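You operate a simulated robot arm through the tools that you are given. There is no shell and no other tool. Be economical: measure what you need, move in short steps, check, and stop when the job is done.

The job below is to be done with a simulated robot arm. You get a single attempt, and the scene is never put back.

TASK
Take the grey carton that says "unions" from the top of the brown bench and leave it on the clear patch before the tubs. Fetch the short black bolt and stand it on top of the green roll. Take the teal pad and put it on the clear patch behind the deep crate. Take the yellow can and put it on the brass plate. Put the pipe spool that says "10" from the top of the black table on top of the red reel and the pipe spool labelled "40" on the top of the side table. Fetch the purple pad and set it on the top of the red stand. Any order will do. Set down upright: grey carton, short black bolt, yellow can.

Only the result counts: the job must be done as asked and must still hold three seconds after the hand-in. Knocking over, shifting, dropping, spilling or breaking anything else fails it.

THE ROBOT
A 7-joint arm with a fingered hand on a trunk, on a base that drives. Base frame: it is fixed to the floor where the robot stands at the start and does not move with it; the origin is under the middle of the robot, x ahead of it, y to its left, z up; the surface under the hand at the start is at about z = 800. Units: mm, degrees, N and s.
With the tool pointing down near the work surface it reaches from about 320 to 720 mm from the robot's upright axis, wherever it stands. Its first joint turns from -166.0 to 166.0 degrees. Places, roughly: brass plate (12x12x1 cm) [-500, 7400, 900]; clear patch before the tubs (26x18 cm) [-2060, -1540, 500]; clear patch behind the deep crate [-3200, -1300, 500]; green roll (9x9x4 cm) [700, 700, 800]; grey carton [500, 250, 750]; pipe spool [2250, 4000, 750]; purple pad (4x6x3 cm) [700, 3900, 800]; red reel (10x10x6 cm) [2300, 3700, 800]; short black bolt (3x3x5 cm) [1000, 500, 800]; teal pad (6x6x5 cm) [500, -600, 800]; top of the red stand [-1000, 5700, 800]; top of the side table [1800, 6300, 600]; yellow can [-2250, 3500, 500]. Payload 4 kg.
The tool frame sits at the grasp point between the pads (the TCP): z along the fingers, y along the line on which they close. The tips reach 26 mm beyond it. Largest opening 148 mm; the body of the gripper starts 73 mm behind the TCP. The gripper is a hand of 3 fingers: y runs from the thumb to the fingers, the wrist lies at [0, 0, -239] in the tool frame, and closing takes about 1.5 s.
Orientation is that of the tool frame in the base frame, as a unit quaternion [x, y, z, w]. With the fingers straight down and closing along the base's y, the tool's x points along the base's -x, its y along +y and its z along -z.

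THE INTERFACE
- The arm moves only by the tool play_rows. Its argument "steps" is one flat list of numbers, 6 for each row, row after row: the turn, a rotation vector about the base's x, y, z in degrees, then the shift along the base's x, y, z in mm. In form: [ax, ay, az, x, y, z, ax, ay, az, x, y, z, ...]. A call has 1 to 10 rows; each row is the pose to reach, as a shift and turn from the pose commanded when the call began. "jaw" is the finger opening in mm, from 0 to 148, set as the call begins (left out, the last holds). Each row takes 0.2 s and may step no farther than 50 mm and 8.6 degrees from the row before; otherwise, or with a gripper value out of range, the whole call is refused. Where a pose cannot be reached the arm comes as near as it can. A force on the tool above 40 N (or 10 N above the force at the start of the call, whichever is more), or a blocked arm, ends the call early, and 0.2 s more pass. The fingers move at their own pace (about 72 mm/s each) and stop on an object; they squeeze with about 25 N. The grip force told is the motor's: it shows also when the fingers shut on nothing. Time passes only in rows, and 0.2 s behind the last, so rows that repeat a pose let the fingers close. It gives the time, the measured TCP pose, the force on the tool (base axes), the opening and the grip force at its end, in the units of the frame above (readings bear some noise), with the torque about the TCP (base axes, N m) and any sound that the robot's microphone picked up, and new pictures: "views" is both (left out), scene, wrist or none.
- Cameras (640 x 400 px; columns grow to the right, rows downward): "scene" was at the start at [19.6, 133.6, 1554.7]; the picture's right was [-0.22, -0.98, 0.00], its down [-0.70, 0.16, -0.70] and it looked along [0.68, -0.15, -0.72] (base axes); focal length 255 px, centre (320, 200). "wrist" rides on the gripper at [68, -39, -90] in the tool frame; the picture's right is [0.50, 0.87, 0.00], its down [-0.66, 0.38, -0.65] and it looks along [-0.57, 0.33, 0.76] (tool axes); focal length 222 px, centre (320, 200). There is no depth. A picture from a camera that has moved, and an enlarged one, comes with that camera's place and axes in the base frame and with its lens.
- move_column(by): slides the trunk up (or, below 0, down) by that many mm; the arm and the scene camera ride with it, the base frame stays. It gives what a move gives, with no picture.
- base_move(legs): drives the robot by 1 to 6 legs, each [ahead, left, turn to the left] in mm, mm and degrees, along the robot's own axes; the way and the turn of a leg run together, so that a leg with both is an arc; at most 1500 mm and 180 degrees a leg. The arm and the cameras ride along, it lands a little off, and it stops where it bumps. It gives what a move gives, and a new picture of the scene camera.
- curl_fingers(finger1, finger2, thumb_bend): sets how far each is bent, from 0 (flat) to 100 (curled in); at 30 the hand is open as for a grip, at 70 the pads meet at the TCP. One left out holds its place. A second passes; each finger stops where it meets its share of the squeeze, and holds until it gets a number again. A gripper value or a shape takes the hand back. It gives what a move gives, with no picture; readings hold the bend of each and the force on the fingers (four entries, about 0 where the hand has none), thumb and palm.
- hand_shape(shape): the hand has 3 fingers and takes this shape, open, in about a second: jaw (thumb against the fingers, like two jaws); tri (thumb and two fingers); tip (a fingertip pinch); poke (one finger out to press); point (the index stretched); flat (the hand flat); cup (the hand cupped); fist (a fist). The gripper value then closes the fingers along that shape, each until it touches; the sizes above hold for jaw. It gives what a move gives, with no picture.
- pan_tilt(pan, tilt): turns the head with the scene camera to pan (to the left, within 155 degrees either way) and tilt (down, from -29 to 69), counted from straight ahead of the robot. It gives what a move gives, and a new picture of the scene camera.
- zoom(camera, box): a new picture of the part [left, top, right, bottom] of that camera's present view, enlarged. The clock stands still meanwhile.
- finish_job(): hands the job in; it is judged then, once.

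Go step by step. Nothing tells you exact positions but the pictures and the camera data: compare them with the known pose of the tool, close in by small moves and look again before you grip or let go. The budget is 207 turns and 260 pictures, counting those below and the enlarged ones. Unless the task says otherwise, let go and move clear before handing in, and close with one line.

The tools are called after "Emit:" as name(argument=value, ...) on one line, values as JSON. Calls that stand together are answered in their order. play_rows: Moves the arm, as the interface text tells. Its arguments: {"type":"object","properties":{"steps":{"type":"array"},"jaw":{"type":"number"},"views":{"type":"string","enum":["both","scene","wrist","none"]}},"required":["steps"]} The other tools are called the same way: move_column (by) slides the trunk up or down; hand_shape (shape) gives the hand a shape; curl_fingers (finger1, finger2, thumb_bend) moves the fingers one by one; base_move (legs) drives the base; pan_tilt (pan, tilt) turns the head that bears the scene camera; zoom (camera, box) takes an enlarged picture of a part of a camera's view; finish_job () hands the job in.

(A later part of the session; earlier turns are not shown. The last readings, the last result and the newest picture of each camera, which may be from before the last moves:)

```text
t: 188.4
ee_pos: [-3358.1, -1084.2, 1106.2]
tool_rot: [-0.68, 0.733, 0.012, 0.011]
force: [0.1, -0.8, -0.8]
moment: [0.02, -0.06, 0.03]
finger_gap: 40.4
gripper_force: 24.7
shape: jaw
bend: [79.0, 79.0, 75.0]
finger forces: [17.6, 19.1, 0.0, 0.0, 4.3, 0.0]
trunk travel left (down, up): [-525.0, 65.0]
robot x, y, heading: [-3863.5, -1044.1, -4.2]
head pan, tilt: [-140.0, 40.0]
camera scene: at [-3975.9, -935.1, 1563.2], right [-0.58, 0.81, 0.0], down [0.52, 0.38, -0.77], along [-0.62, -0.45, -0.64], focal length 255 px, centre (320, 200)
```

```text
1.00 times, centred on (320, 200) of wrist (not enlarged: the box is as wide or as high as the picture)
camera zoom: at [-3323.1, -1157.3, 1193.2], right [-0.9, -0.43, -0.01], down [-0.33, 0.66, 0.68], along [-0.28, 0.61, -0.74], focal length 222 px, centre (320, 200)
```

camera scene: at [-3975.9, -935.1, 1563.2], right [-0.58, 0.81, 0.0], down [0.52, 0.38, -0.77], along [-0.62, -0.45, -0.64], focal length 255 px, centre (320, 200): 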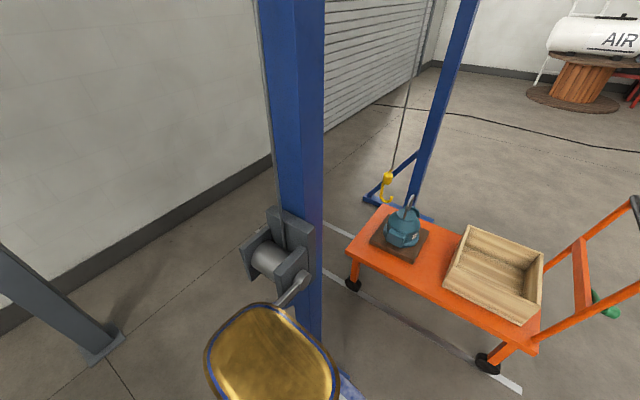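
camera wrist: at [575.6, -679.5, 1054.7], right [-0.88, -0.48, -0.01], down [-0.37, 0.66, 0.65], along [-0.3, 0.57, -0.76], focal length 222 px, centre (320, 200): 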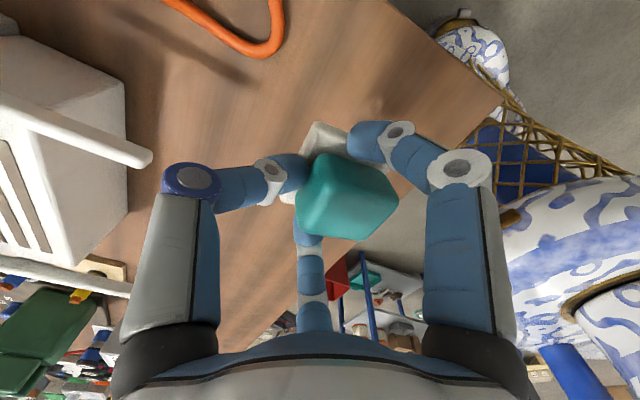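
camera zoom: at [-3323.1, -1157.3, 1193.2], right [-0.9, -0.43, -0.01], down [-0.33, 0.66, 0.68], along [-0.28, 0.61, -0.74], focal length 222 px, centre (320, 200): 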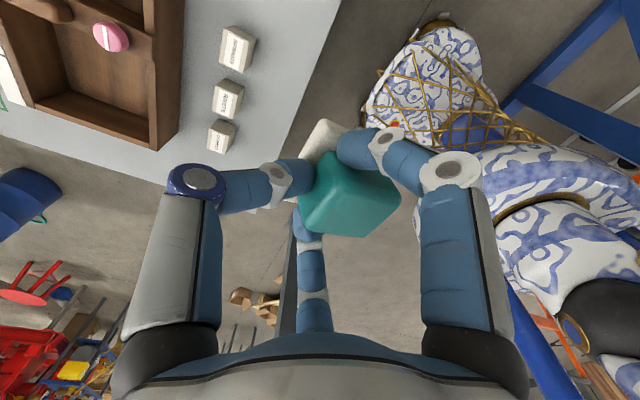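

The hoist's foot is beside the base. From a spot a bit closer to the table the patch is within arm reach anyway, so I'll ease off left and go ahead slightly.

Emit:
base_move(legs=[[0, 30, 0], [100, 0, 4.3]])

Emit:
pan_tilt(pan=-20, tilt=45)

```text
t: 190.0
ee_pos: [-3252.1, -1020.4, 1106.2]
tool_rot: [0.707, -0.707, -0.012, -0.01]
force: [-0.5, -0.5, -0.2]
moment: [0.03, 0.0, -0.03]
finger_gap: 39.9
gripper_force: 25.0
shape: jaw
bend: [79.0, 79.0, 75.0]
finger forces: [17.5, 19.2, 0.1, 0.0, 4.3, 0.0]
trunk travel left (down, up): [-525.0, 65.0]
robot x, y, heading: [-3754.7, -1015.7, -0.1]
head pan, tilt: [-140.0, 40.0]
camera scene: at [-3880.1, -917.6, 1563.2], right [-0.64, 0.77, 0.0], down [0.49, 0.41, -0.77], along [-0.59, -0.49, -0.64], focal length 255 px, centre (320, 200)
```

scene: 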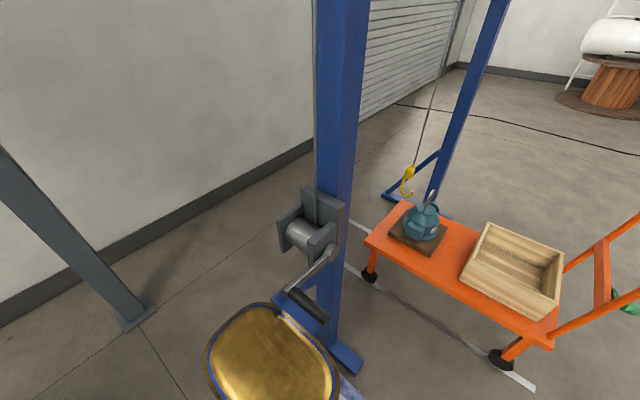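

```text
t: 192.0
ee_pos: [-3252.7, -1019.6, 1105.7]
tool_rot: [-0.707, 0.708, 0.012, 0.011]
force: [-0.8, 0.5, 0.2]
moment: [0.0, 0.0, 0.0]
finger_gap: 39.9
gripper_force: 24.7
shape: jaw
bend: [79.0, 79.0, 75.0]
finger forces: [17.7, 19.3, 0.0, 0.0, 4.3, 0.0]
trunk travel left (down, up): [-525.0, 65.0]
robot x, y, heading: [-3759.3, -1014.8, -0.2]
head pan, tilt: [-20.0, 45.0]
camera scene: at [-3739.4, -890.9, 1555.9], right [-0.34, -0.94, 0.0], down [-0.66, 0.24, -0.71], along [0.66, -0.24, -0.71], focal length 255 px, centre (320, 200)
```

scene: 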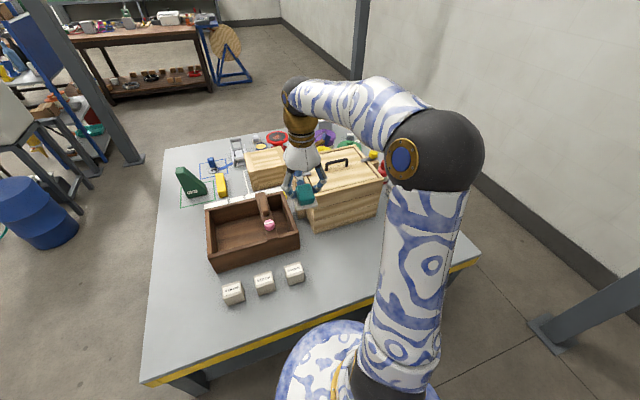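

The arm can reach the patch from here. I'll carry the pad over at height and level the tool.

Emit:
play_rows(steps=[-0.3, 0, 0, 8, -40, 0, -0.6, 0, 0, 16, -80, 0, -0.9, 0, 0, 24, -120, 0, -1.2, 0, 0, 32, -160, 0, -1.5, 0, 0, 40, -200, 0, -1.8, 0, 0, 48, -240, 0, -1.87, 0, 0, 57, -280, 0, -1.87, 0, 0, 57, -280, 0], views="none")

Emit:
move_column(by=-350)

Emit:
pan_tilt(pan=-15, tilt=50)

Emit:
zoom(camera="wrist", box=[0, 0, 640, 400])

```text
t: 193.8
ee_pos: [-3213.3, -1273.5, 1095.4]
tool_rot: [-0.706, 0.708, 0.0, -0.001]
force: [0.0, 1.2, -1.6]
moment: [-0.02, 0.03, 0.0]
finger_gap: 39.9
gripper_force: 25.3
shape: jaw
bend: [79.0, 79.0, 75.0]
finger forces: [17.6, 18.1, 0.0, 0.1, 4.0, 0.0]
out of reach, approached as far as the arm can: row 7, 8
trunk travel left (down, up): [-525.0, 65.0]
robot x, y, heading: [-3754.8, -1013.6, 0.1]
head pan, tilt: [-20.0, 45.0]
```

```text
t: 197.2
ee_pos: [-3214.8, -1275.5, 745.7]
tool_rot: [-0.705, 0.709, -0.001, -0.001]
force: [-0.3, -0.6, -0.5]
moment: [-0.04, -0.02, 0.03]
finger_gap: 40.1
gripper_force: 24.7
shape: jaw
bend: [79.0, 79.0, 75.0]
finger forces: [17.7, 18.2, 0.1, 0.1, 3.9, 0.0]
trunk travel left (down, up): [-175.0, 415.0]
robot x, y, heading: [-3757.7, -1016.4, 0.1]
head pan, tilt: [-20.0, 45.0]
```

```text
t: 197.9
ee_pos: [-3214.2, -1275.0, 745.5]
tool_rot: [-0.706, 0.708, -0.001, 0.0]
force: [0.9, 0.5, -0.7]
moment: [0.05, 0.01, 0.0]
finger_gap: 40.2
gripper_force: 24.9
shape: jaw
bend: [79.0, 79.0, 75.0]
finger forces: [17.7, 18.1, 0.1, 0.1, 4.0, 0.0]
trunk travel left (down, up): [-175.0, 415.0]
robot x, y, heading: [-3757.5, -1015.2, 0.3]
head pan, tilt: [-15.0, 50.0]
camera scene: at [-3741.4, -883.2, 1199.0], right [-0.26, -0.97, 0.0], down [-0.74, 0.2, -0.64], along [0.62, -0.17, -0.77], focal length 255 px, centre (320, 200)
```

scene: 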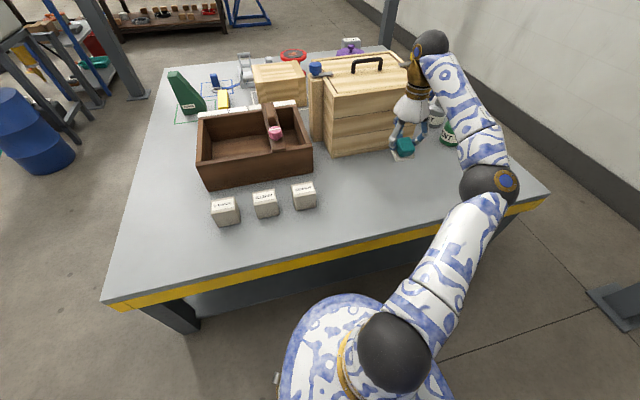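

```text
1.00 times, centred on (320, 200) of wrist (not enlarged: the box is as wide or as high as the picture)
camera zoom: at [-3175.1, -1341.9, 835.2], right [-0.87, -0.5, 0.0], down [-0.38, 0.66, 0.65], along [-0.33, 0.57, -0.76], focal length 222 px, centre (320, 200)
```

zoom: 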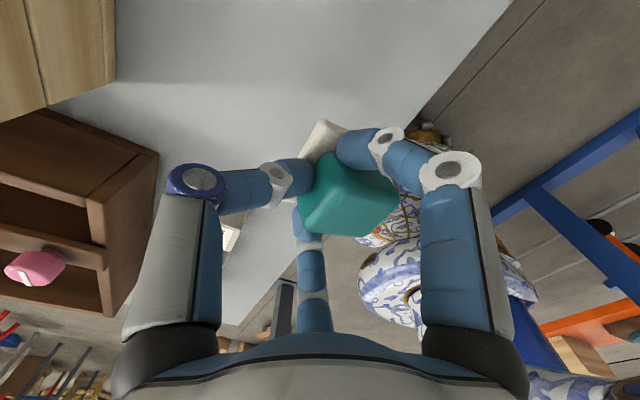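

The pad is above the clear strip behind the crate. I'll lower it until it rests.

Emit:
play_rows(steps=[0, 0, 0, 0, 0, -45, 0, 0, 0, 0, 0, -90, 0, 0, 0, 0, 0, -135, 0, 0, 0, 0, 0, -175, 0, 0, 0, 0, 0, -195, 0, 0, 0, 0, 0, -195], views="none")

Emit:
zoom(camera="scene", box=[320, 50, 560, 200])

```text
t: 199.3
ee_pos: [-3216.2, -1273.1, 551.3]
tool_rot: [-0.706, 0.708, -0.001, 0.0]
force: [-0.2, 0.9, 0.5]
moment: [0.05, -0.02, 0.0]
finger_gap: 39.9
gripper_force: 24.9
shape: jaw
bend: [79.0, 79.0, 75.0]
finger forces: [17.7, 17.7, 0.1, 0.0, 3.9, 0.1]
trunk travel left (down, up): [-175.0, 415.0]
robot x, y, heading: [-3756.0, -1015.1, 0.0]
head pan, tilt: [-15.0, 50.0]
```

```text
2.67 times, centred on (440, 125) of scene
camera zoom: at [-3741.4, -883.1, 1199.0], right [-0.26, -0.97, 0.0], down [-0.74, 0.2, -0.64], along [0.62, -0.17, -0.77], focal length 680 px, centre (0, 400)
```

zoom: 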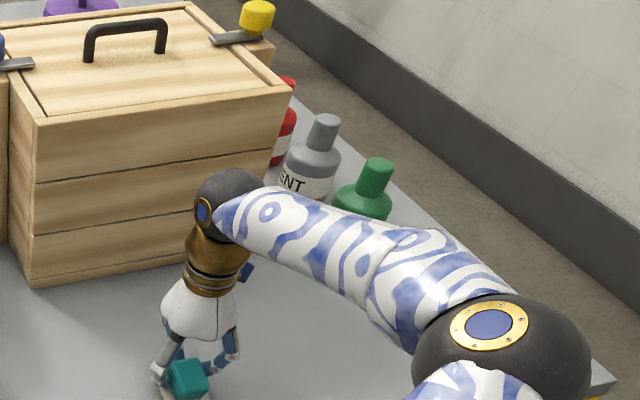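

Emit:
play_rows(steps=[0, 0, 0, 0, 0, -4, 0, 0, 0, 0, 0, -8, 0, 0, 0, 0, 0, -12, 0, 0, 0, 0, 0, -15, 0, 0, 0, 0, 0, -18, 0, 0, 0, 0, 0, -21, 0, 0, 0, 0, 0, -24], views="none")

```text
t: 200.8
ee_pos: [-3214.6, -1274.0, 534.2]
tool_rot: [-0.705, 0.709, -0.005, 0.001]
force: [-4.0, 1.3, 27.7]
moment: [0.19, 0.38, -0.01]
finger_gap: 42.4
gripper_force: 25.1
shape: jaw
bend: [81.0, 81.0, 75.0]
finger forces: [28.9, 37.3, 0.0, 0.1, 5.0, 0.0]
trunk travel left (down, up): [-175.0, 415.0]
robot x, y, heading: [-3758.5, -1013.8, 0.1]
head pan, tilt: [-15.0, 50.0]
stopped in row 7: the force on the tool passed its limit at 43 N (the readings are from after the stop); the commanded pose is now the measured one
```

Resting on the table. I'll ease up and release.

Emit:
play_rows(steps=[0, 0, 0, 0, 0, 2, 0, 0, 0, 0, 0, 3], views="none")

Emit:
play_rows(steps=[0, 0, 0, 0, 0, 0, 0, 0, 0, 0, 0, 0, 0, 0, 0, 0, 0, 0, 0, 0, 0, 0, 0, 0, 0, 0, 0, 0, 0, 15, 0, 0, 0, 0, 0, 50, 0, 0, 0, 0, 0, 90, 0, 0, 0, 0, 0, 130, 0, 0, 0, 0, 0, 170], jaw=100, views="wrist")

Emit:
zoom(camera="scene", box=[280, 50, 520, 200])

```text
t: 201.4
ee_pos: [-3214.6, -1274.3, 533.8]
tool_rot: [-0.706, 0.708, -0.002, 0.001]
force: [-0.2, 0.9, 16.5]
moment: [0.13, 0.22, 0.0]
finger_gap: 42.2
gripper_force: 25.1
shape: jaw
bend: [81.0, 81.0, 75.0]
finger forces: [24.5, 30.7, 0.1, 0.0, 5.1, 0.0]
trunk travel left (down, up): [-175.0, 415.0]
robot x, y, heading: [-3757.7, -1014.7, 0.1]
head pan, tilt: [-15.0, 50.0]
```

```text
t: 203.4
ee_pos: [-3213.1, -1275.7, 706.1]
tool_rot: [-0.705, 0.709, -0.002, 0.0]
force: [-0.9, 0.5, -0.1]
moment: [-0.03, 0.05, -0.02]
finger_gap: 99.6
gripper_force: 0.1
shape: jaw
bend: [29.0, 29.0, 72.0]
finger forces: [0.0, 0.0, 0.1, 0.0, 0.0, 0.0]
trunk travel left (down, up): [-175.0, 415.0]
robot x, y, heading: [-3757.4, -1009.9, -0.4]
head pan, tilt: [-15.0, 50.0]
camera wrist: at [-3174.2, -1343.0, 796.5], right [-0.87, -0.5, 0.0], down [-0.38, 0.66, 0.65], along [-0.32, 0.57, -0.76], focal length 222 px, centre (320, 200)
```

wrist: 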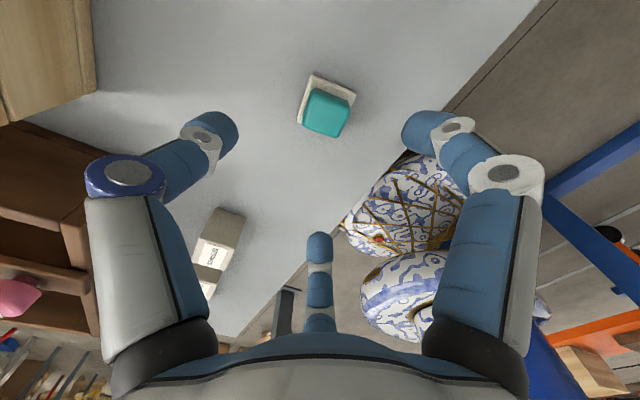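

```text
2.67 times, centred on (400, 125) of scene
camera zoom: at [-3741.5, -883.2, 1198.9], right [-0.26, -0.97, 0.0], down [-0.74, 0.2, -0.64], along [0.62, -0.17, -0.77], focal length 680 px, centre (107, 400)
```

zoom: 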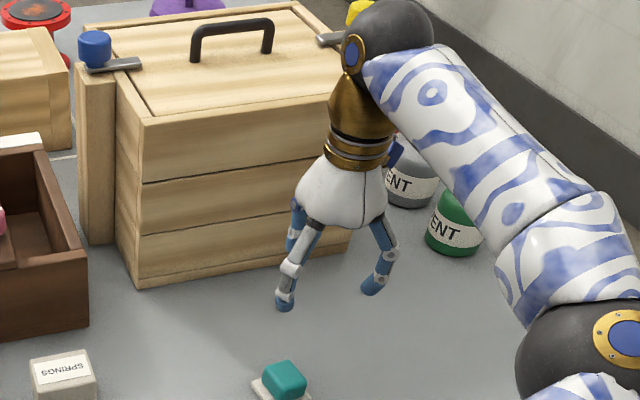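

The pad sits at about (−3227, −1264), a little off the centre of the clear strip. I'll regrasp it and shift it about 50 mm to be safe.

Emit:
play_rows(steps=[0, 0, 0, -10, 6, -45, 0, 0, 0, -19, 11, -90, 0, 0, 0, -19, 11, -135, 0, 0, 0, -19, 11, -160, 0, 0, 0, -19, 11, -169, 0, 0, 0, -19, 11, -169], jaw=90, views="wrist")

Emit:
play_rows(steps=[0, 0, 0, 0, 0, 0, 0, 0, 0, 0, 0, 0, 0, 0, 0, 0, 0, 0, 0, 0, 0, 0, 0, 0, 0, 0, 0, 0, 0, 0, 0, 0, 0, 0, 0, 0], jaw=10, views="wrist")

```text
t: 204.8
ee_pos: [-3232.3, -1263.6, 535.4]
tool_rot: [-0.705, 0.709, -0.003, 0.001]
force: [0.1, -0.1, -0.4]
moment: [0.0, 0.0, 0.02]
finger_gap: 90.5
gripper_force: 0.0
shape: jaw
bend: [32.0, 32.0, 70.0]
finger forces: [0.0, 0.0, 0.1, 0.0, 0.1, 0.0]
trunk travel left (down, up): [-175.0, 415.0]
robot x, y, heading: [-3756.3, -1013.1, -0.1]
head pan, tilt: [-15.0, 50.0]
camera wrist: at [-3192.8, -1329.4, 624.6], right [-0.87, -0.5, 0.0], down [-0.38, 0.66, 0.65], along [-0.32, 0.57, -0.76], focal length 222 px, centre (320, 200)
```

wrist: 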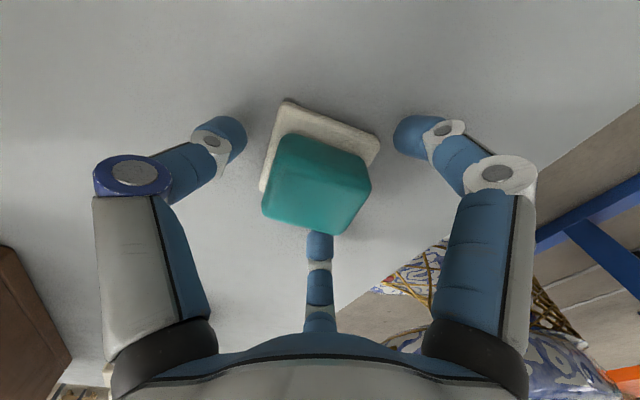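

```text
t: 206.2
ee_pos: [-3232.8, -1263.7, 536.1]
tool_rot: [-0.706, 0.708, -0.003, 0.0]
force: [3.4, 0.6, 17.2]
moment: [0.0, 0.11, -0.03]
finger_gap: 58.9
gripper_force: 25.7
shape: jaw
bend: [78.0, 78.0, 70.0]
finger forces: [23.8, 22.6, 0.0, 0.0, 26.8, 0.0]
trunk travel left (down, up): [-175.0, 415.0]
robot x, y, heading: [-3756.9, -1013.1, -0.1]
head pan, tilt: [-15.0, 50.0]
camera wrist: at [-3192.9, -1329.1, 626.0], right [-0.87, -0.5, 0.0], down [-0.38, 0.66, 0.65], along [-0.32, 0.57, -0.76], focal length 222 px, centre (320, 200)
```

wrist: 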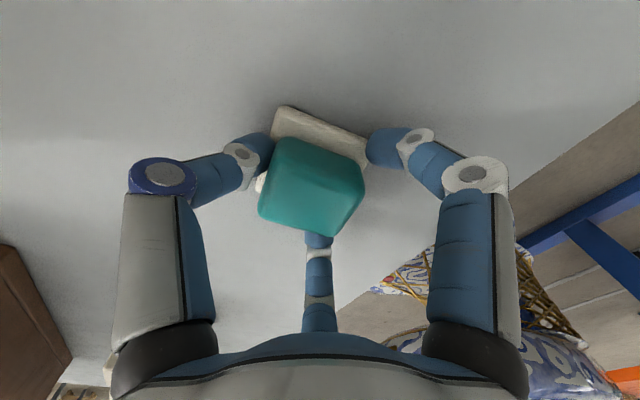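

Emit:
play_rows(steps=[0, 0, 0, 0, 0, 6, 0, 0, 0, 0, 0, 15, 0, 0, 0, 25, -20, 18, 0, 0, 0, 50, -40, 18, 0, 0, 0, 50, -40, 10, 0, 0, 0, 50, -40, 4, 0, 0, 0, 50, -40, 0, 0, 0, 0, 50, -40, -2], views="none")

Emit:
play_rows(steps=[0, 0, 0, 0, 0, 1, 0, 0, 0, 0, 0, 2, 0, 0, 0, 0, 0, 2, 0, 0, 0, 0, 0, 3, 0, 0, 0, 0, 0, 20, 0, 0, 0, 0, 0, 60, 0, 0, 0, 0, 0, 105, 0, 0, 0, 0, 0, 150, 0, 0, 0, 0, 0, 195], jaw=100, views="wrist")

```text
t: 208.0
ee_pos: [-3192.2, -1296.8, 553.3]
tool_rot: [-0.705, 0.709, -0.002, 0.001]
force: [-0.2, 0.4, -0.7]
moment: [0.0, 0.0, -0.03]
finger_gap: 49.1
gripper_force: 24.4
shape: jaw
bend: [79.0, 79.0, 72.0]
finger forces: [15.9, 19.9, 0.0, 0.0, 15.4, 0.0]
out of reach, approached as far as the arm can: row 4, 5, 6, 7, 8
trunk travel left (down, up): [-175.0, 415.0]
robot x, y, heading: [-3756.7, -1015.2, -0.1]
head pan, tilt: [-15.0, 50.0]
```

```text
t: 210.0
ee_pos: [-3209.2, -1277.6, 738.3]
tool_rot: [-0.705, 0.71, -0.002, 0.001]
force: [0.1, -0.9, -0.9]
moment: [0.08, 0.05, 0.0]
finger_gap: 100.0
gripper_force: 0.0
shape: jaw
bend: [29.0, 29.0, 72.0]
finger forces: [0.0, 0.1, 0.1, 0.1, 0.1, 0.0]
out of reach, approached as far as the arm can: row 5, 6, 7, 8, 9
trunk travel left (down, up): [-175.0, 415.0]
robot x, y, heading: [-3757.0, -1011.0, 0.1]
head pan, tilt: [-15.0, 50.0]
camera wrist: at [-3170.5, -1344.2, 827.7], right [-0.87, -0.49, 0.0], down [-0.37, 0.66, 0.65], along [-0.32, 0.57, -0.76], focal length 222 px, centre (320, 200)
```

wrist: 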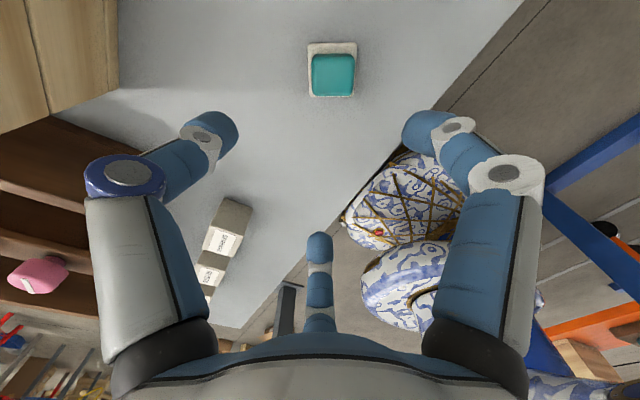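

The pad is standing flat at about (−3214, −1297) on the clear patch. Next is the yellow can to the north, so I'll raise, retract and drive back around the pillar the way I came.

Emit:
move_column(by=350)

Emit:
play_rows(steps=[0, 0, 0, -15, 45, 0, 0, 0, 0, -30, 90, 0, 0, 0, 0, -45, 135, 0, 0, 0, 0, -60, 180, 0, 0, 0, 0, -75, 225, 0, 0, 0, 0, -90, 268, 0], views="none")

Emit:
base_move(legs=[[-90, 0, 0], [0, 560, 0], [-160, 0, 0], [0, 0, -90], [-486, -294, 0]])

```text
t: 213.4
ee_pos: [-3208.1, -1275.8, 1089.3]
tool_rot: [-0.705, 0.709, -0.003, 0.002]
force: [0.5, 0.3, 0.8]
moment: [-0.01, 0.02, -0.01]
finger_gap: 99.9
gripper_force: 0.1
shape: jaw
bend: [29.0, 29.0, 72.0]
finger forces: [0.0, 0.1, 0.0, 0.1, 0.1, 0.0]
trunk travel left (down, up): [-525.0, 65.0]
robot x, y, heading: [-3756.2, -1012.0, 0.0]
head pan, tilt: [-15.0, 50.0]
```

```text
t: 214.8
ee_pos: [-3300.4, -1007.2, 1085.5]
tool_rot: [-0.704, 0.711, -0.003, 0.0]
force: [-0.5, -0.2, -0.3]
moment: [0.0, -0.02, 0.04]
finger_gap: 100.0
gripper_force: 0.1
shape: jaw
bend: [29.0, 29.0, 72.0]
finger forces: [0.0, 0.0, 0.0, 0.0, 0.1, 0.0]
trunk travel left (down, up): [-525.0, 65.0]
robot x, y, heading: [-3758.3, -1014.2, -0.0]
head pan, tilt: [-15.0, 50.0]
```

```text
t: 226.3
ee_pos: [-4294.1, -434.5, 1086.8]
tool_rot: [-0.003, 1.0, -0.002, -0.002]
force: [0.0, -0.6, -0.2]
moment: [0.01, 0.0, -0.01]
finger_gap: 99.9
gripper_force: 0.1
shape: jaw
bend: [29.0, 29.0, 72.0]
finger forces: [0.1, 0.1, 0.0, 0.0, 0.1, 0.1]
trunk travel left (down, up): [-525.0, 65.0]
robot x, y, heading: [-4306.8, 19.6, -89.2]
head pan, tilt: [-15.0, 50.0]
camera scene: at [-4174.7, 9.1, 1549.0], right [-0.97, 0.25, 0.0], down [0.19, 0.74, -0.64], along [-0.16, -0.62, -0.77], focal length 255 px, centre (320, 200)
```

scene: 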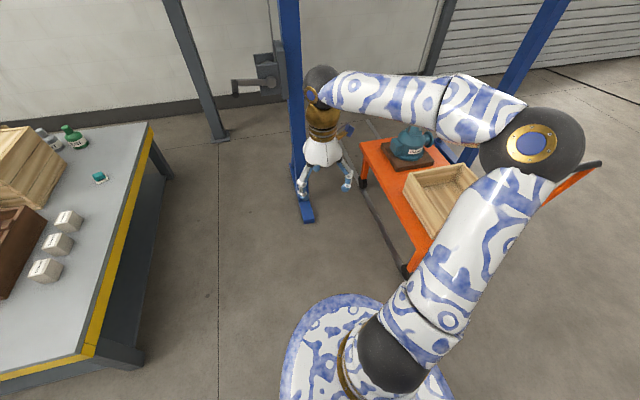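

Emit:
base_move(legs=[[-480, -843, -0.8], [-1200, 0, 0], [-555, 550, 0], [0, 1470, 0]])

Emit:
pan_tilt(pan=145, tilt=20)

```text
t: 247.8
ee_pos: [-3114.7, 1829.5, 1085.2]
tool_rot: [-0.007, 1.0, -0.003, -0.001]
force: [-0.7, -0.2, 0.0]
moment: [-0.01, 0.01, 0.02]
finger_gap: 100.0
gripper_force: 0.0
shape: jaw
bend: [29.0, 29.0, 72.0]
finger forces: [0.0, 0.0, 0.0, 0.0, 0.0, 0.1]
trunk travel left (down, up): [-525.0, 65.0]
robot x, y, heading: [-3134.0, 2283.7, -89.0]
head pan, tilt: [-15.0, 50.0]
camera scene: at [-2999.7, 2274.7, 1548.9], right [-0.97, 0.24, 0.0], down [0.18, 0.74, -0.64], along [-0.15, -0.62, -0.77], focal length 255 px, centre (320, 200)
```

scene: 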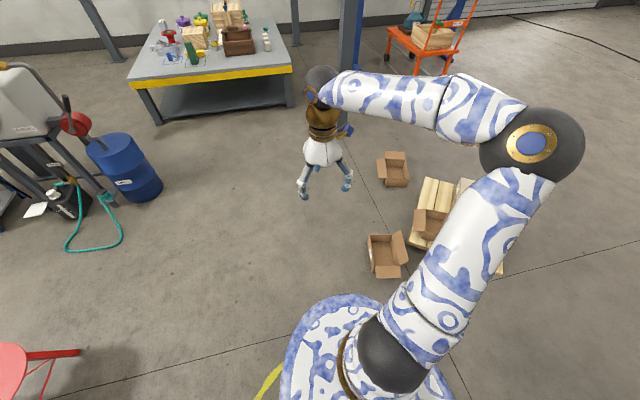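

```text
t: 250.3
ee_pos: [-3115.6, 1829.7, 1086.2]
tool_rot: [-0.007, 1.0, -0.003, -0.002]
force: [-0.1, 0.6, 0.1]
moment: [0.01, -0.04, 0.0]
finger_gap: 99.8
gripper_force: 0.1
shape: jaw
bend: [29.0, 29.0, 72.0]
finger forces: [0.0, 0.1, 0.0, 0.0, 0.0, 0.1]
trunk travel left (down, up): [-525.0, 65.0]
robot x, y, heading: [-3132.9, 2285.8, -88.7]
head pan, tilt: [145.0, 20.0]
camera scene: at [-2929.6, 2426.8, 1594.5], right [0.83, -0.56, 0.0], down [-0.19, -0.28, -0.94], along [0.52, 0.78, -0.34], focal length 255 px, centre (320, 200)
```

scene: 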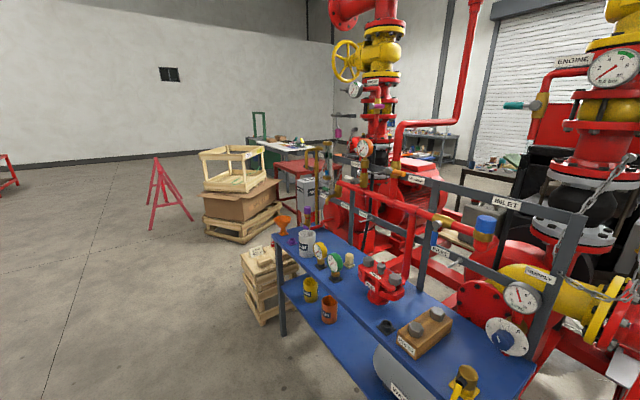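

The yellow can stands on the lower blue shelf of the bench by the red rig. Zooming in.

Emit:
zoom(camera="scene", box=[230, 200, 470, 350])

Emit:
zoom(camera="scene", box=[270, 230, 370, 330])

```text
2.67 times, centred on (350, 275) of scene
camera zoom: at [-2929.6, 2426.8, 1594.5], right [0.83, -0.56, 0.0], down [-0.19, -0.28, -0.94], along [0.52, 0.78, -0.34], focal length 680 px, centre (240, 0)
```

zoom: 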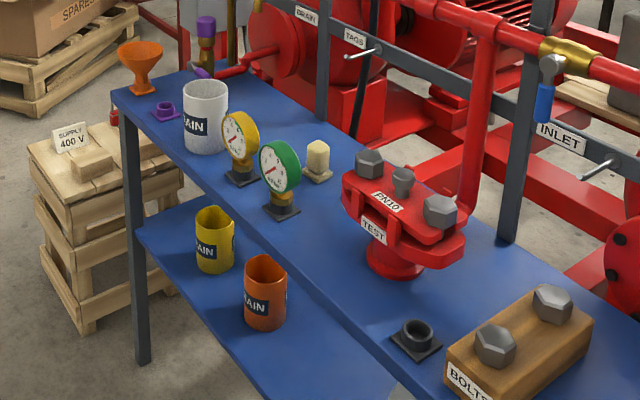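

```text
4.00 times, centred on (320, 280) of scene
camera zoom: at [-2929.6, 2426.8, 1594.5], right [0.83, -0.56, 0.0], down [-0.19, -0.28, -0.94], along [0.52, 0.78, -0.34], focal length 1020 px, centre (320, -120)
```

zoom: 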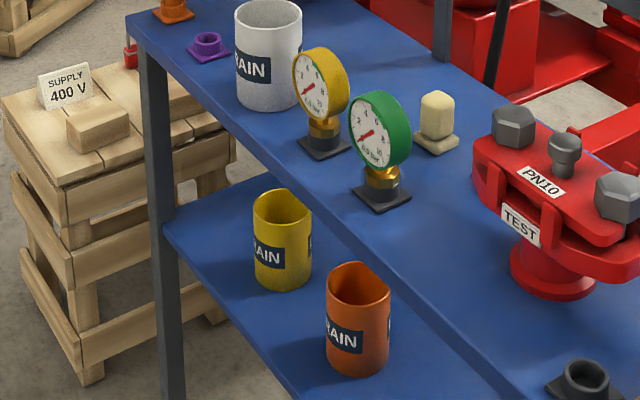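

The can (about 92 mm across, 110 tall) stands on the lower shelf roughly 100 mm in from its west edge, under the upper deck. I'll have to grip it with the hand horizontal, thumb on top. I'll drive to the bench's west side.

Emit:
base_move(legs=[[0, 0, 88.8], [0, 1265, 0]])

Emit:
pan_tilt(pan=0, tilt=40)

```text
t: 260.4
ee_pos: [-2679.3, 3542.1, 1085.9]
tool_rot: [-0.703, 0.711, -0.004, 0.001]
force: [-0.6, -0.7, -0.3]
moment: [-0.02, -0.03, 0.01]
finger_gap: 99.8
gripper_force: 0.0
shape: jaw
bend: [29.0, 29.0, 72.0]
finger forces: [0.0, 0.1, 0.0, 0.0, 0.0, 0.0]
trunk travel left (down, up): [-525.0, 65.0]
robot x, y, heading: [-3133.8, 3535.4, -0.2]
head pan, tilt: [145.0, 20.0]
camera scene: at [-3269.2, 3742.4, 1594.5], right [0.58, 0.82, 0.0], down [0.28, -0.2, -0.94], along [-0.77, 0.54, -0.34], focal length 255 px, centre (320, 200)
```

scene: 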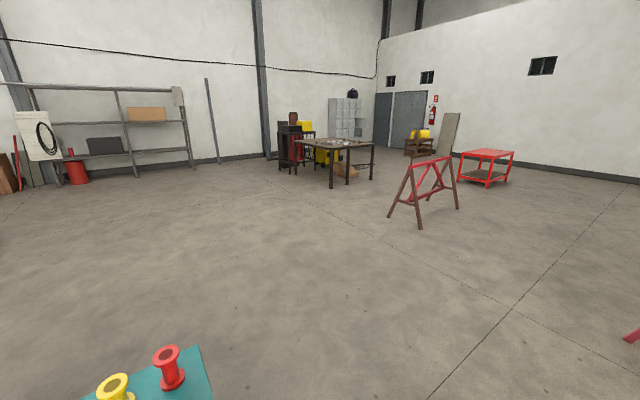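

```text
t: 262.7
ee_pos: [-2679.4, 3541.2, 1085.8]
tool_rot: [-0.702, 0.712, -0.003, 0.001]
force: [0.0, -0.2, -0.6]
moment: [0.0, -0.02, -0.01]
finger_gap: 99.9
gripper_force: 0.1
shape: jaw
bend: [29.0, 29.0, 72.0]
finger forces: [0.0, 0.0, 0.0, 0.1, 0.0, 0.0]
trunk travel left (down, up): [-525.0, 65.0]
robot x, y, heading: [-3137.1, 3536.8, -0.6]
head pan, tilt: [0.0, 40.0]
camera scene: at [-3108.2, 3688.0, 1563.1], right [-0.01, -1.0, 0.0], down [-0.64, 0.0, -0.77], along [0.77, 0.0, -0.64], focal length 255 px, centre (320, 200)
```

scene: 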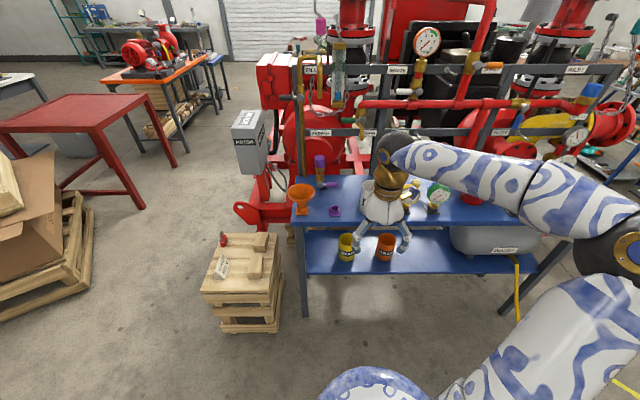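

Emit:
zoom(camera="scene", box=[280, 160, 440, 290])

Emit:
play_rows(steps=[0, -8.4, 0, -10, 0, 0, 0, -16.8, 0, -20, 0, 0, 0, -25.2, 0, -30, 0, 0, 0, -33.6, 0, -40, 0, 0, 0, -42, 0, -50, 0, 0, 0, -50.4, 0, -60, 0, 0, 0, -58.8, 0, -60, 0, 0, 0, -67.2, 0, -60, 0, 0, 0, -75.6, 0, -60, 0, 0, 0, -84, 0, -60, 0, 0], jaw=148, views="none")

```text
3.08 times, centred on (360, 225) of scene
camera zoom: at [-3108.2, 3688.0, 1563.1], right [-0.01, -1.0, 0.0], down [-0.64, 0.0, -0.77], along [0.77, 0.0, -0.64], focal length 785 px, centre (197, 123)
```

zoom: 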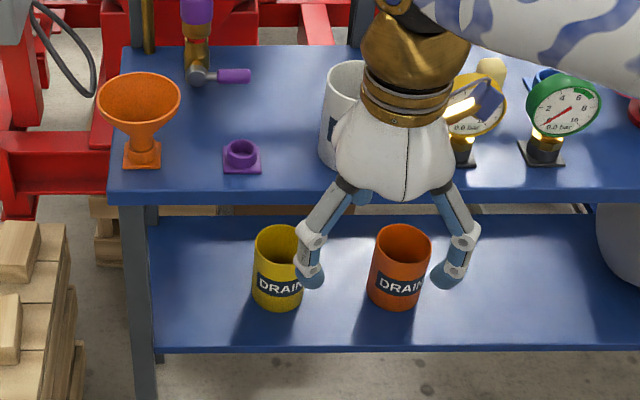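

```text
t: 264.9
ee_pos: [-2609.0, 3566.3, 1187.1]
tool_rot: [-0.52, 0.529, -0.473, 0.477]
force: [0.7, -0.1, 0.7]
moment: [-0.01, -0.01, -0.02]
finger_gap: 147.7
gripper_force: 0.1
shape: jaw
bend: [30.0, 30.0, 30.0]
finger forces: [0.1, 0.1, 0.1, 0.0, 0.1, 0.0]
out of reach, approached as far as the arm can: row 5, 6, 7, 8, 9, 10
trunk travel left (down, up): [-525.0, 65.0]
robot x, y, heading: [-3133.0, 3539.3, -0.5]
head pan, tilt: [0.0, 40.0]
```

The arm reached a nearly horizontal pose. By triangulation the can is at (−2255, 3547), standing z 443 to about 600. I'll lower the trunk and finish aligning.

Emit:
move_column(by=-500)

Emit:
play_rows(steps=[0, 0, 0, 20, 0, 0, 0, 0, 0, 20, 0, 0])

```text
refused: -500 is not a number from -400 to 400
```

```text
t: 265.5
ee_pos: [-2589.0, 3565.0, 1184.3]
tool_rot: [-0.52, 0.528, -0.473, 0.477]
force: [-0.9, 0.3, -0.1]
moment: [-0.02, -0.02, 0.0]
finger_gap: 148.0
gripper_force: 0.0
shape: jaw
bend: [30.0, 30.0, 30.0]
finger forces: [0.1, 0.0, 0.1, 0.0, 0.1, 0.0]
trunk travel left (down, up): [-525.0, 65.0]
robot x, y, heading: [-3134.3, 3536.0, -0.3]
head pan, tilt: [0.0, 40.0]
camera scene: at [-3108.1, 3688.0, 1563.1], right [-0.01, -1.0, 0.0], down [-0.64, 0.0, -0.77], along [0.77, 0.0, -0.64], focal length 255 px, centre (320, 200)
camera wrist: at [-2674.0, 3497.5, 1231.1], right [-0.09, -0.49, -0.87], down [-0.68, 0.66, -0.3], along [0.72, 0.57, -0.39], focal length 222 px, centre (320, 200)
```

scene: 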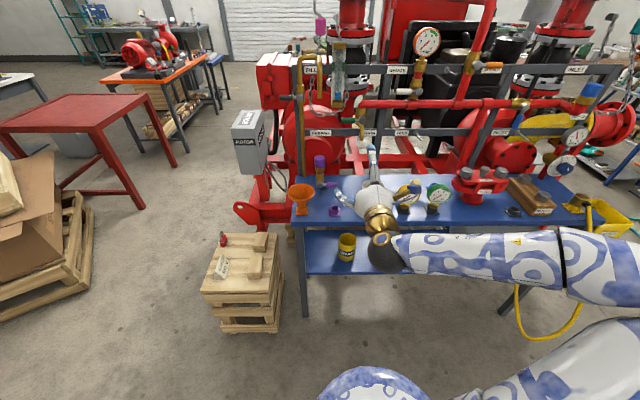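
wrist: 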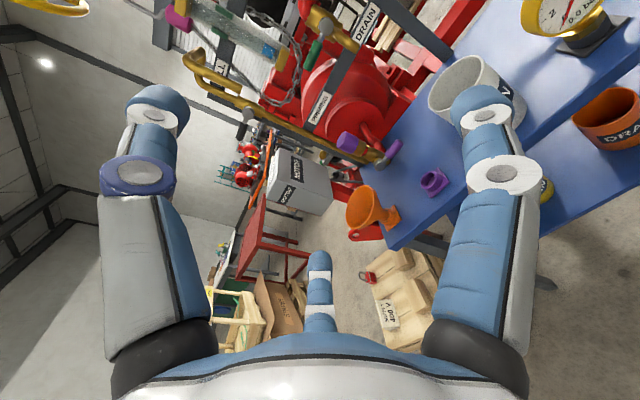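

Emit:
move_column(by=-400)

Emit:
move_column(by=-120)

Emit:
play_rows(steps=[0, -3, 0, 40, -6, 0, 0, -6, 0, 80, -12, -20, 0, -6, 0, 110, -18, -50, 0, -6, 0, 110, -18, -80, 0, -6, 0, 110, -18, -95])

```text
t: 269.3
ee_pos: [-2588.4, 3564.7, 784.8]
tool_rot: [-0.52, 0.528, -0.473, 0.476]
force: [-0.5, -0.1, 0.1]
moment: [0.02, 0.01, 0.01]
finger_gap: 148.0
gripper_force: 0.0
shape: jaw
bend: [30.0, 30.0, 30.0]
finger forces: [0.0, 0.0, 0.0, 0.0, 0.1, 0.1]
trunk travel left (down, up): [-125.0, 465.0]
robot x, y, heading: [-3135.9, 3541.2, -0.2]
head pan, tilt: [0.0, 40.0]
```

```text
t: 270.8
ee_pos: [-2588.0, 3565.5, 664.5]
tool_rot: [-0.52, 0.528, -0.473, 0.476]
force: [0.4, 0.3, 0.4]
moment: [0.0, 0.0, 0.01]
finger_gap: 147.7
gripper_force: 0.1
shape: jaw
bend: [30.0, 30.0, 30.0]
finger forces: [0.1, 0.0, 0.0, 0.0, 0.0, 0.0]
trunk travel left (down, up): [-5.0, 585.0]
robot x, y, heading: [-3131.5, 3537.4, -0.2]
head pan, tilt: [0.0, 40.0]
```

```text
t: 272.0
ee_pos: [-2509.2, 3544.3, 647.7]
tool_rot: [0.505, -0.504, 0.49, -0.5]
force: [-0.2, 0.4, 0.2]
moment: [0.0, 0.0, -0.01]
finger_gap: 147.9
gripper_force: 0.0
shape: jaw
bend: [30.0, 30.0, 30.0]
finger forces: [0.1, 0.0, 0.1, 0.0, 0.0, 0.0]
out of reach, approached as far as the arm can: row 2, 3, 4, 5
trunk travel left (down, up): [-5.0, 585.0]
robot x, y, heading: [-3132.5, 3537.7, -0.2]
head pan, tilt: [0.0, 40.0]
camera scene: at [-3108.3, 3687.9, 1043.1], right [-0.01, -1.0, 0.0], down [-0.64, 0.0, -0.77], along [0.77, 0.0, -0.64], focal length 255 px, centre (320, 200)
camera wrist: at [-2597.2, 3475.3, 687.3], right [-0.01, -0.49, -0.87], down [-0.67, 0.65, -0.36], along [0.74, 0.58, -0.34], focal length 222 px, centre (320, 200)
```

scene: 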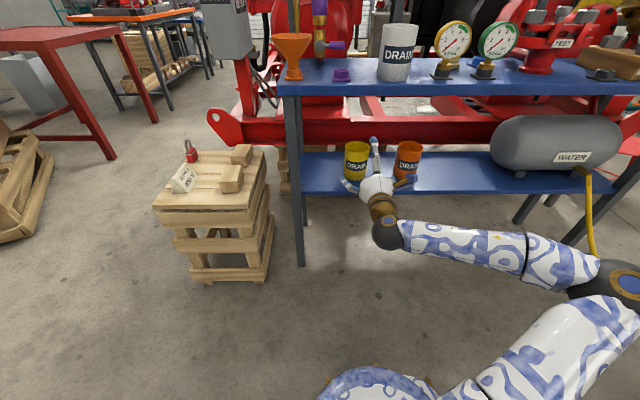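
wrist: 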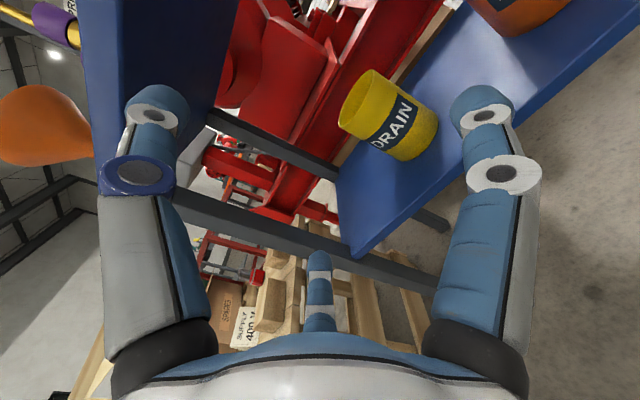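

The arm is at a limit here; it may get lower when stretched further out. I'll try forward first, then down.

Emit:
play_rows(steps=[0, 0, 0, 40, 1, 0, 0, 0, 0, 80, 2, 0, 0, 0, 0, 105, 3, 0, 0, 0, 0, 105, 3, -30, 0, 0, 0, 105, 3, -60, 0, 0, 0, 105, 3, -88], views="none")

```text
t: 273.4
ee_pos: [-2412.4, 3517.2, 671.1]
tool_rot: [-0.496, 0.503, -0.498, 0.502]
force: [-0.7, -0.5, -1.1]
moment: [0.01, -0.01, -0.01]
finger_gap: 148.3
gripper_force: 0.0
shape: jaw
bend: [30.0, 30.0, 30.0]
finger forces: [0.1, 0.0, 0.1, 0.1, 0.0, 0.0]
out of reach, approached as far as the arm can: row 1, 2, 3, 4, 5, 6
trunk travel left (down, up): [-5.0, 585.0]
robot x, y, heading: [-3134.8, 3536.6, -0.5]
head pan, tilt: [0.0, 40.0]
```

The horizontal hand can't go below about z 650, so I'll tilt it 30° downward, which raises the wrist, and try again.

Emit:
play_rows(steps=[0, 8, 0, -10, 10, 0, 0, 16, 0, -20, 20, 0, 0, 24, 0, -30, 30, 0, 0, 30, 0, -30, 30, 0, 0, 30, 0, -30, 30, -40, 0, 30, 0, -30, 30, -80, 0, 30, 0, -30, 30, -110], views="none")

```text
t: 275.0
ee_pos: [-2439.2, 3547.1, 559.7]
tool_rot: [-0.607, 0.616, -0.353, 0.358]
force: [-1.0, 0.5, -0.3]
moment: [0.0, 0.0, -0.02]
finger_gap: 147.8
gripper_force: 0.0
shape: jaw
bend: [30.0, 30.0, 30.0]
finger forces: [0.0, 0.0, 0.1, 0.1, 0.0, 0.0]
trunk travel left (down, up): [-5.0, 585.0]
robot x, y, heading: [-3134.0, 3538.8, -0.2]
head pan, tilt: [0.0, 40.0]
```

Now the hand is tilted 30° and low enough. I'll advance partway and check the alignment.

Emit:
play_rows(steps=[0, 0, 0, 35, 1, 5, 0, 0, 0, 65, 1, 5, 0, 0, 0, 65, 1, 5])

Emit:
zoom(camera="scene", box=[290, 110, 450, 220])

```text
t: 275.8
ee_pos: [-2374.0, 3547.5, 563.2]
tool_rot: [-0.607, 0.616, -0.354, 0.356]
force: [0.4, -0.6, 0.2]
moment: [-0.07, 0.03, 0.0]
finger_gap: 147.9
gripper_force: 0.1
shape: jaw
bend: [30.0, 30.0, 30.0]
finger forces: [0.1, 0.1, 0.0, 0.1, 0.1, 0.0]
trunk travel left (down, up): [-5.0, 585.0]
robot x, y, heading: [-3136.7, 3536.9, -0.3]
head pan, tilt: [0.0, 40.0]
camera scene: at [-3108.3, 3687.9, 1043.1], right [-0.01, -1.0, 0.0], down [-0.64, 0.0, -0.77], along [0.77, 0.0, -0.64], focal length 255 px, centre (320, 200)
camera wrist: at [-2432.5, 3480.6, 640.8], right [-0.43, -0.49, -0.76], down [-0.75, 0.66, 0.0], along [0.5, 0.57, -0.65], focal length 222 px, centre (320, 200)
```

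scene: 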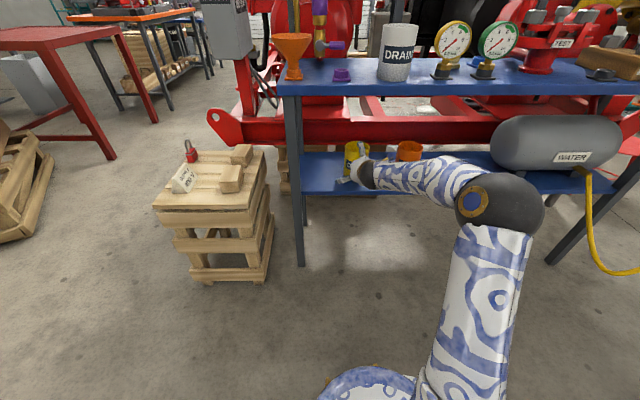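
wrist: 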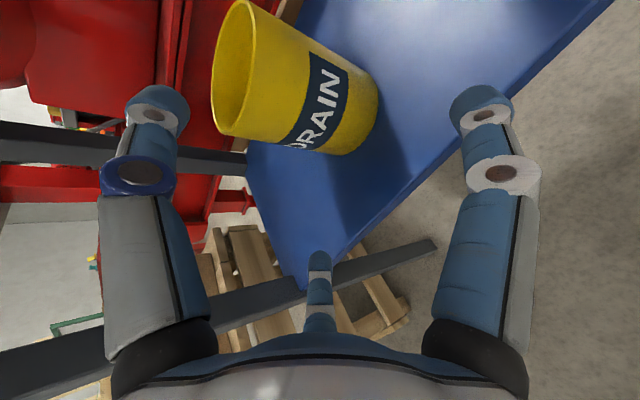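

```text
3.64 times, centred on (370, 165) of scene
camera zoom: at [-3108.3, 3687.9, 1043.1], right [-0.01, -1.0, 0.0], down [-0.64, 0.0, -0.77], along [0.77, 0.0, -0.64], focal length 927 px, centre (138, 327)
```

zoom: 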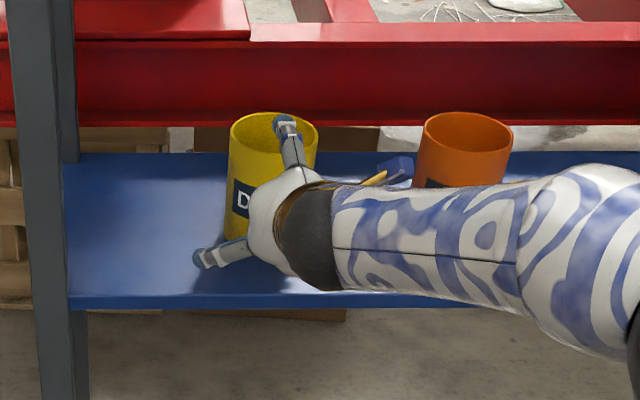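

The can is centred on y ≈ 3543 and the hand straddles it. I'll advance onto it.

Emit:
play_rows(steps=[0, 0, 0, 30, -2, 2, 0, 0, 0, 60, -4, 2, 0, 0, 0, 90, -4, 2, 0, 0, 0, 120, -4, 2, 0, 0, 0, 120, -4, 2])

Emit:
zoom(camera="scene", box=[290, 110, 450, 220])

```text
t: 277.0
ee_pos: [-2253.3, 3543.4, 564.9]
tool_rot: [-0.607, 0.616, -0.354, 0.357]
force: [0.2, -0.1, 0.1]
moment: [0.0, -0.03, 0.01]
finger_gap: 148.1
gripper_force: 0.2
shape: jaw
bend: [30.0, 30.0, 30.0]
finger forces: [0.0, 0.0, 0.1, 0.1, 0.0, 0.0]
trunk travel left (down, up): [-5.0, 585.0]
robot x, y, heading: [-3137.1, 3538.4, -0.4]
head pan, tilt: [0.0, 40.0]
camera scene: at [-3108.2, 3688.0, 1043.1], right [-0.01, -1.0, 0.0], down [-0.64, 0.0, -0.77], along [0.77, 0.0, -0.64], focal length 255 px, centre (320, 200)
camera wrist: at [-2311.7, 3477.1, 643.6], right [-0.43, -0.49, -0.76], down [-0.75, 0.66, 0.0], along [0.5, 0.57, -0.65], focal length 222 px, centre (320, 200)
```

scene: 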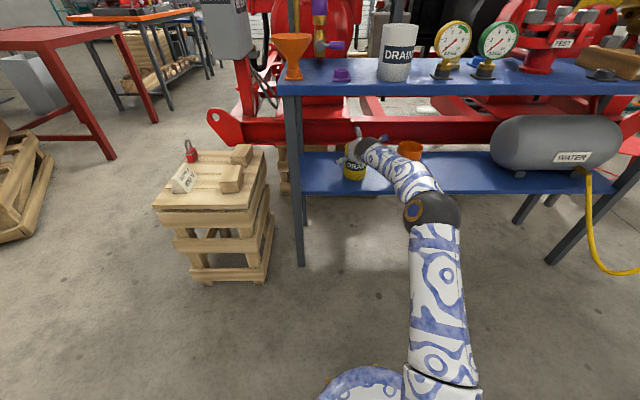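
wrist: 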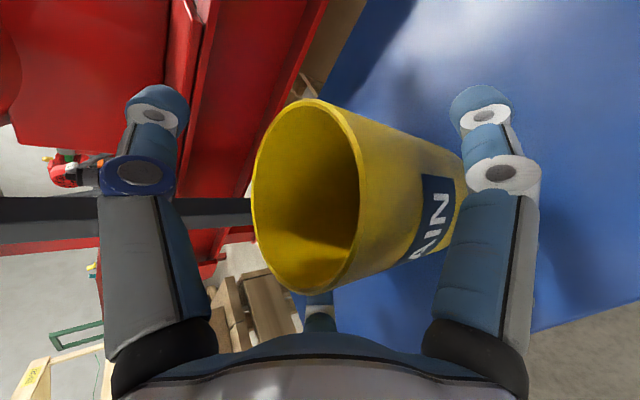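

```text
3.64 times, centred on (370, 165) of scene
camera zoom: at [-3108.2, 3688.0, 1043.1], right [-0.01, -1.0, 0.0], down [-0.64, 0.0, -0.77], along [0.77, 0.0, -0.64], focal length 927 px, centre (138, 327)
```

zoom: 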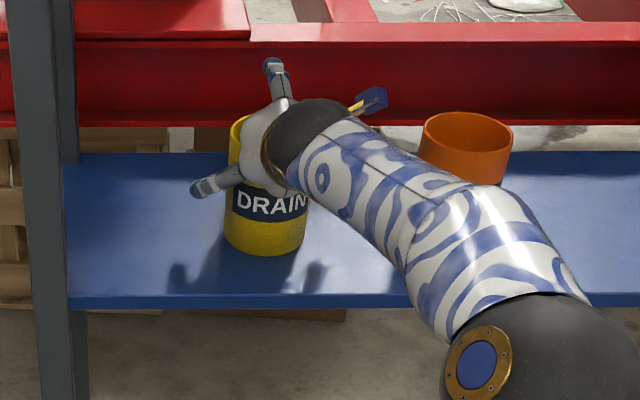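

The can is between the two side fingers with the thumb clear above. I'll curl only the two fingers.

Emit:
curl_fingers(finger1=85, finger2=85)

Emit:
zoom(camera="wrist", box=[0, 0, 640, 400])

```text
t: 278.0
ee_pos: [-2252.9, 3544.1, 566.5]
tool_rot: [-0.607, 0.616, -0.354, 0.356]
force: [-0.3, 0.3, -2.5]
moment: [0.0, 0.03, 0.0]
finger_gap: 100.9
gripper_force: 9.2
shape: fingers
bend: [45.0, 45.0, 30.0]
finger forces: [9.7, 9.6, 0.0, 0.0, 0.0, 0.0]
trunk travel left (down, up): [-5.0, 585.0]
robot x, y, heading: [-3136.4, 3535.0, -0.0]
head pan, tilt: [0.0, 40.0]
```

```text
1.00 times, centred on (320, 200) of wrist (not enlarged: the box is as wide or as high as the picture)
camera zoom: at [-2311.7, 3477.0, 643.5], right [-0.43, -0.49, -0.76], down [-0.75, 0.66, 0.0], along [0.5, 0.57, -0.65], focal length 222 px, centre (320, 200)
```

zoom: 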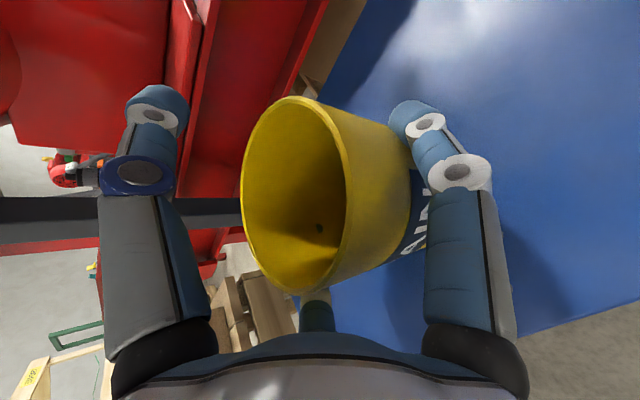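

Emit:
play_rows(steps=[0, 0, 0, 0, 0, 5, 0, 0, 0, 0, 0, 15, 0, 0, 0, 0, 0, 30, 0, 0, 0, 0, 0, 30], views="wrist")

Emit:
zoom(camera="scene", box=[290, 110, 450, 220])

```text
t: 279.0
ee_pos: [-2254.1, 3545.3, 596.9]
tool_rot: [-0.607, 0.617, -0.354, 0.355]
force: [0.0, 0.3, -2.0]
moment: [0.0, 0.01, 0.03]
finger_gap: 100.8
gripper_force: 9.5
shape: fingers
bend: [45.0, 45.0, 30.0]
finger forces: [9.7, 9.6, 0.0, 0.0, 0.0, 0.0]
trunk travel left (down, up): [-5.0, 585.0]
robot x, y, heading: [-3133.3, 3537.9, -0.4]
head pan, tilt: [0.0, 40.0]
camera wrist: at [-2312.5, 3478.2, 675.3], right [-0.43, -0.49, -0.76], down [-0.75, 0.66, 0.0], along [0.5, 0.57, -0.65], focal length 222 px, centre (320, 200)
```

wrist: 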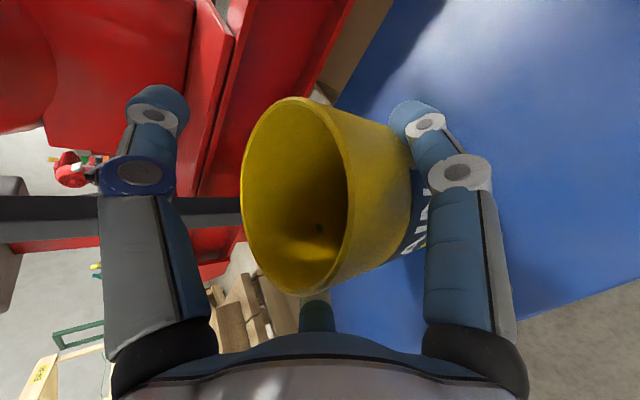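

```text
3.64 times, centred on (370, 165) of scene
camera zoom: at [-3107.9, 3688.0, 1043.1], right [-0.01, -1.0, 0.0], down [-0.64, 0.0, -0.77], along [0.77, 0.0, -0.64], focal length 927 px, centre (138, 327)
```

zoom: 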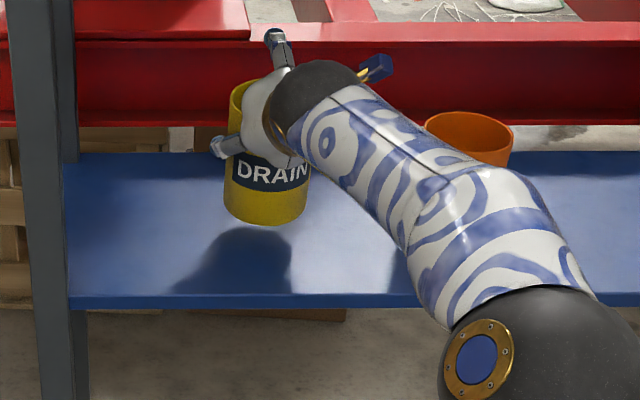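

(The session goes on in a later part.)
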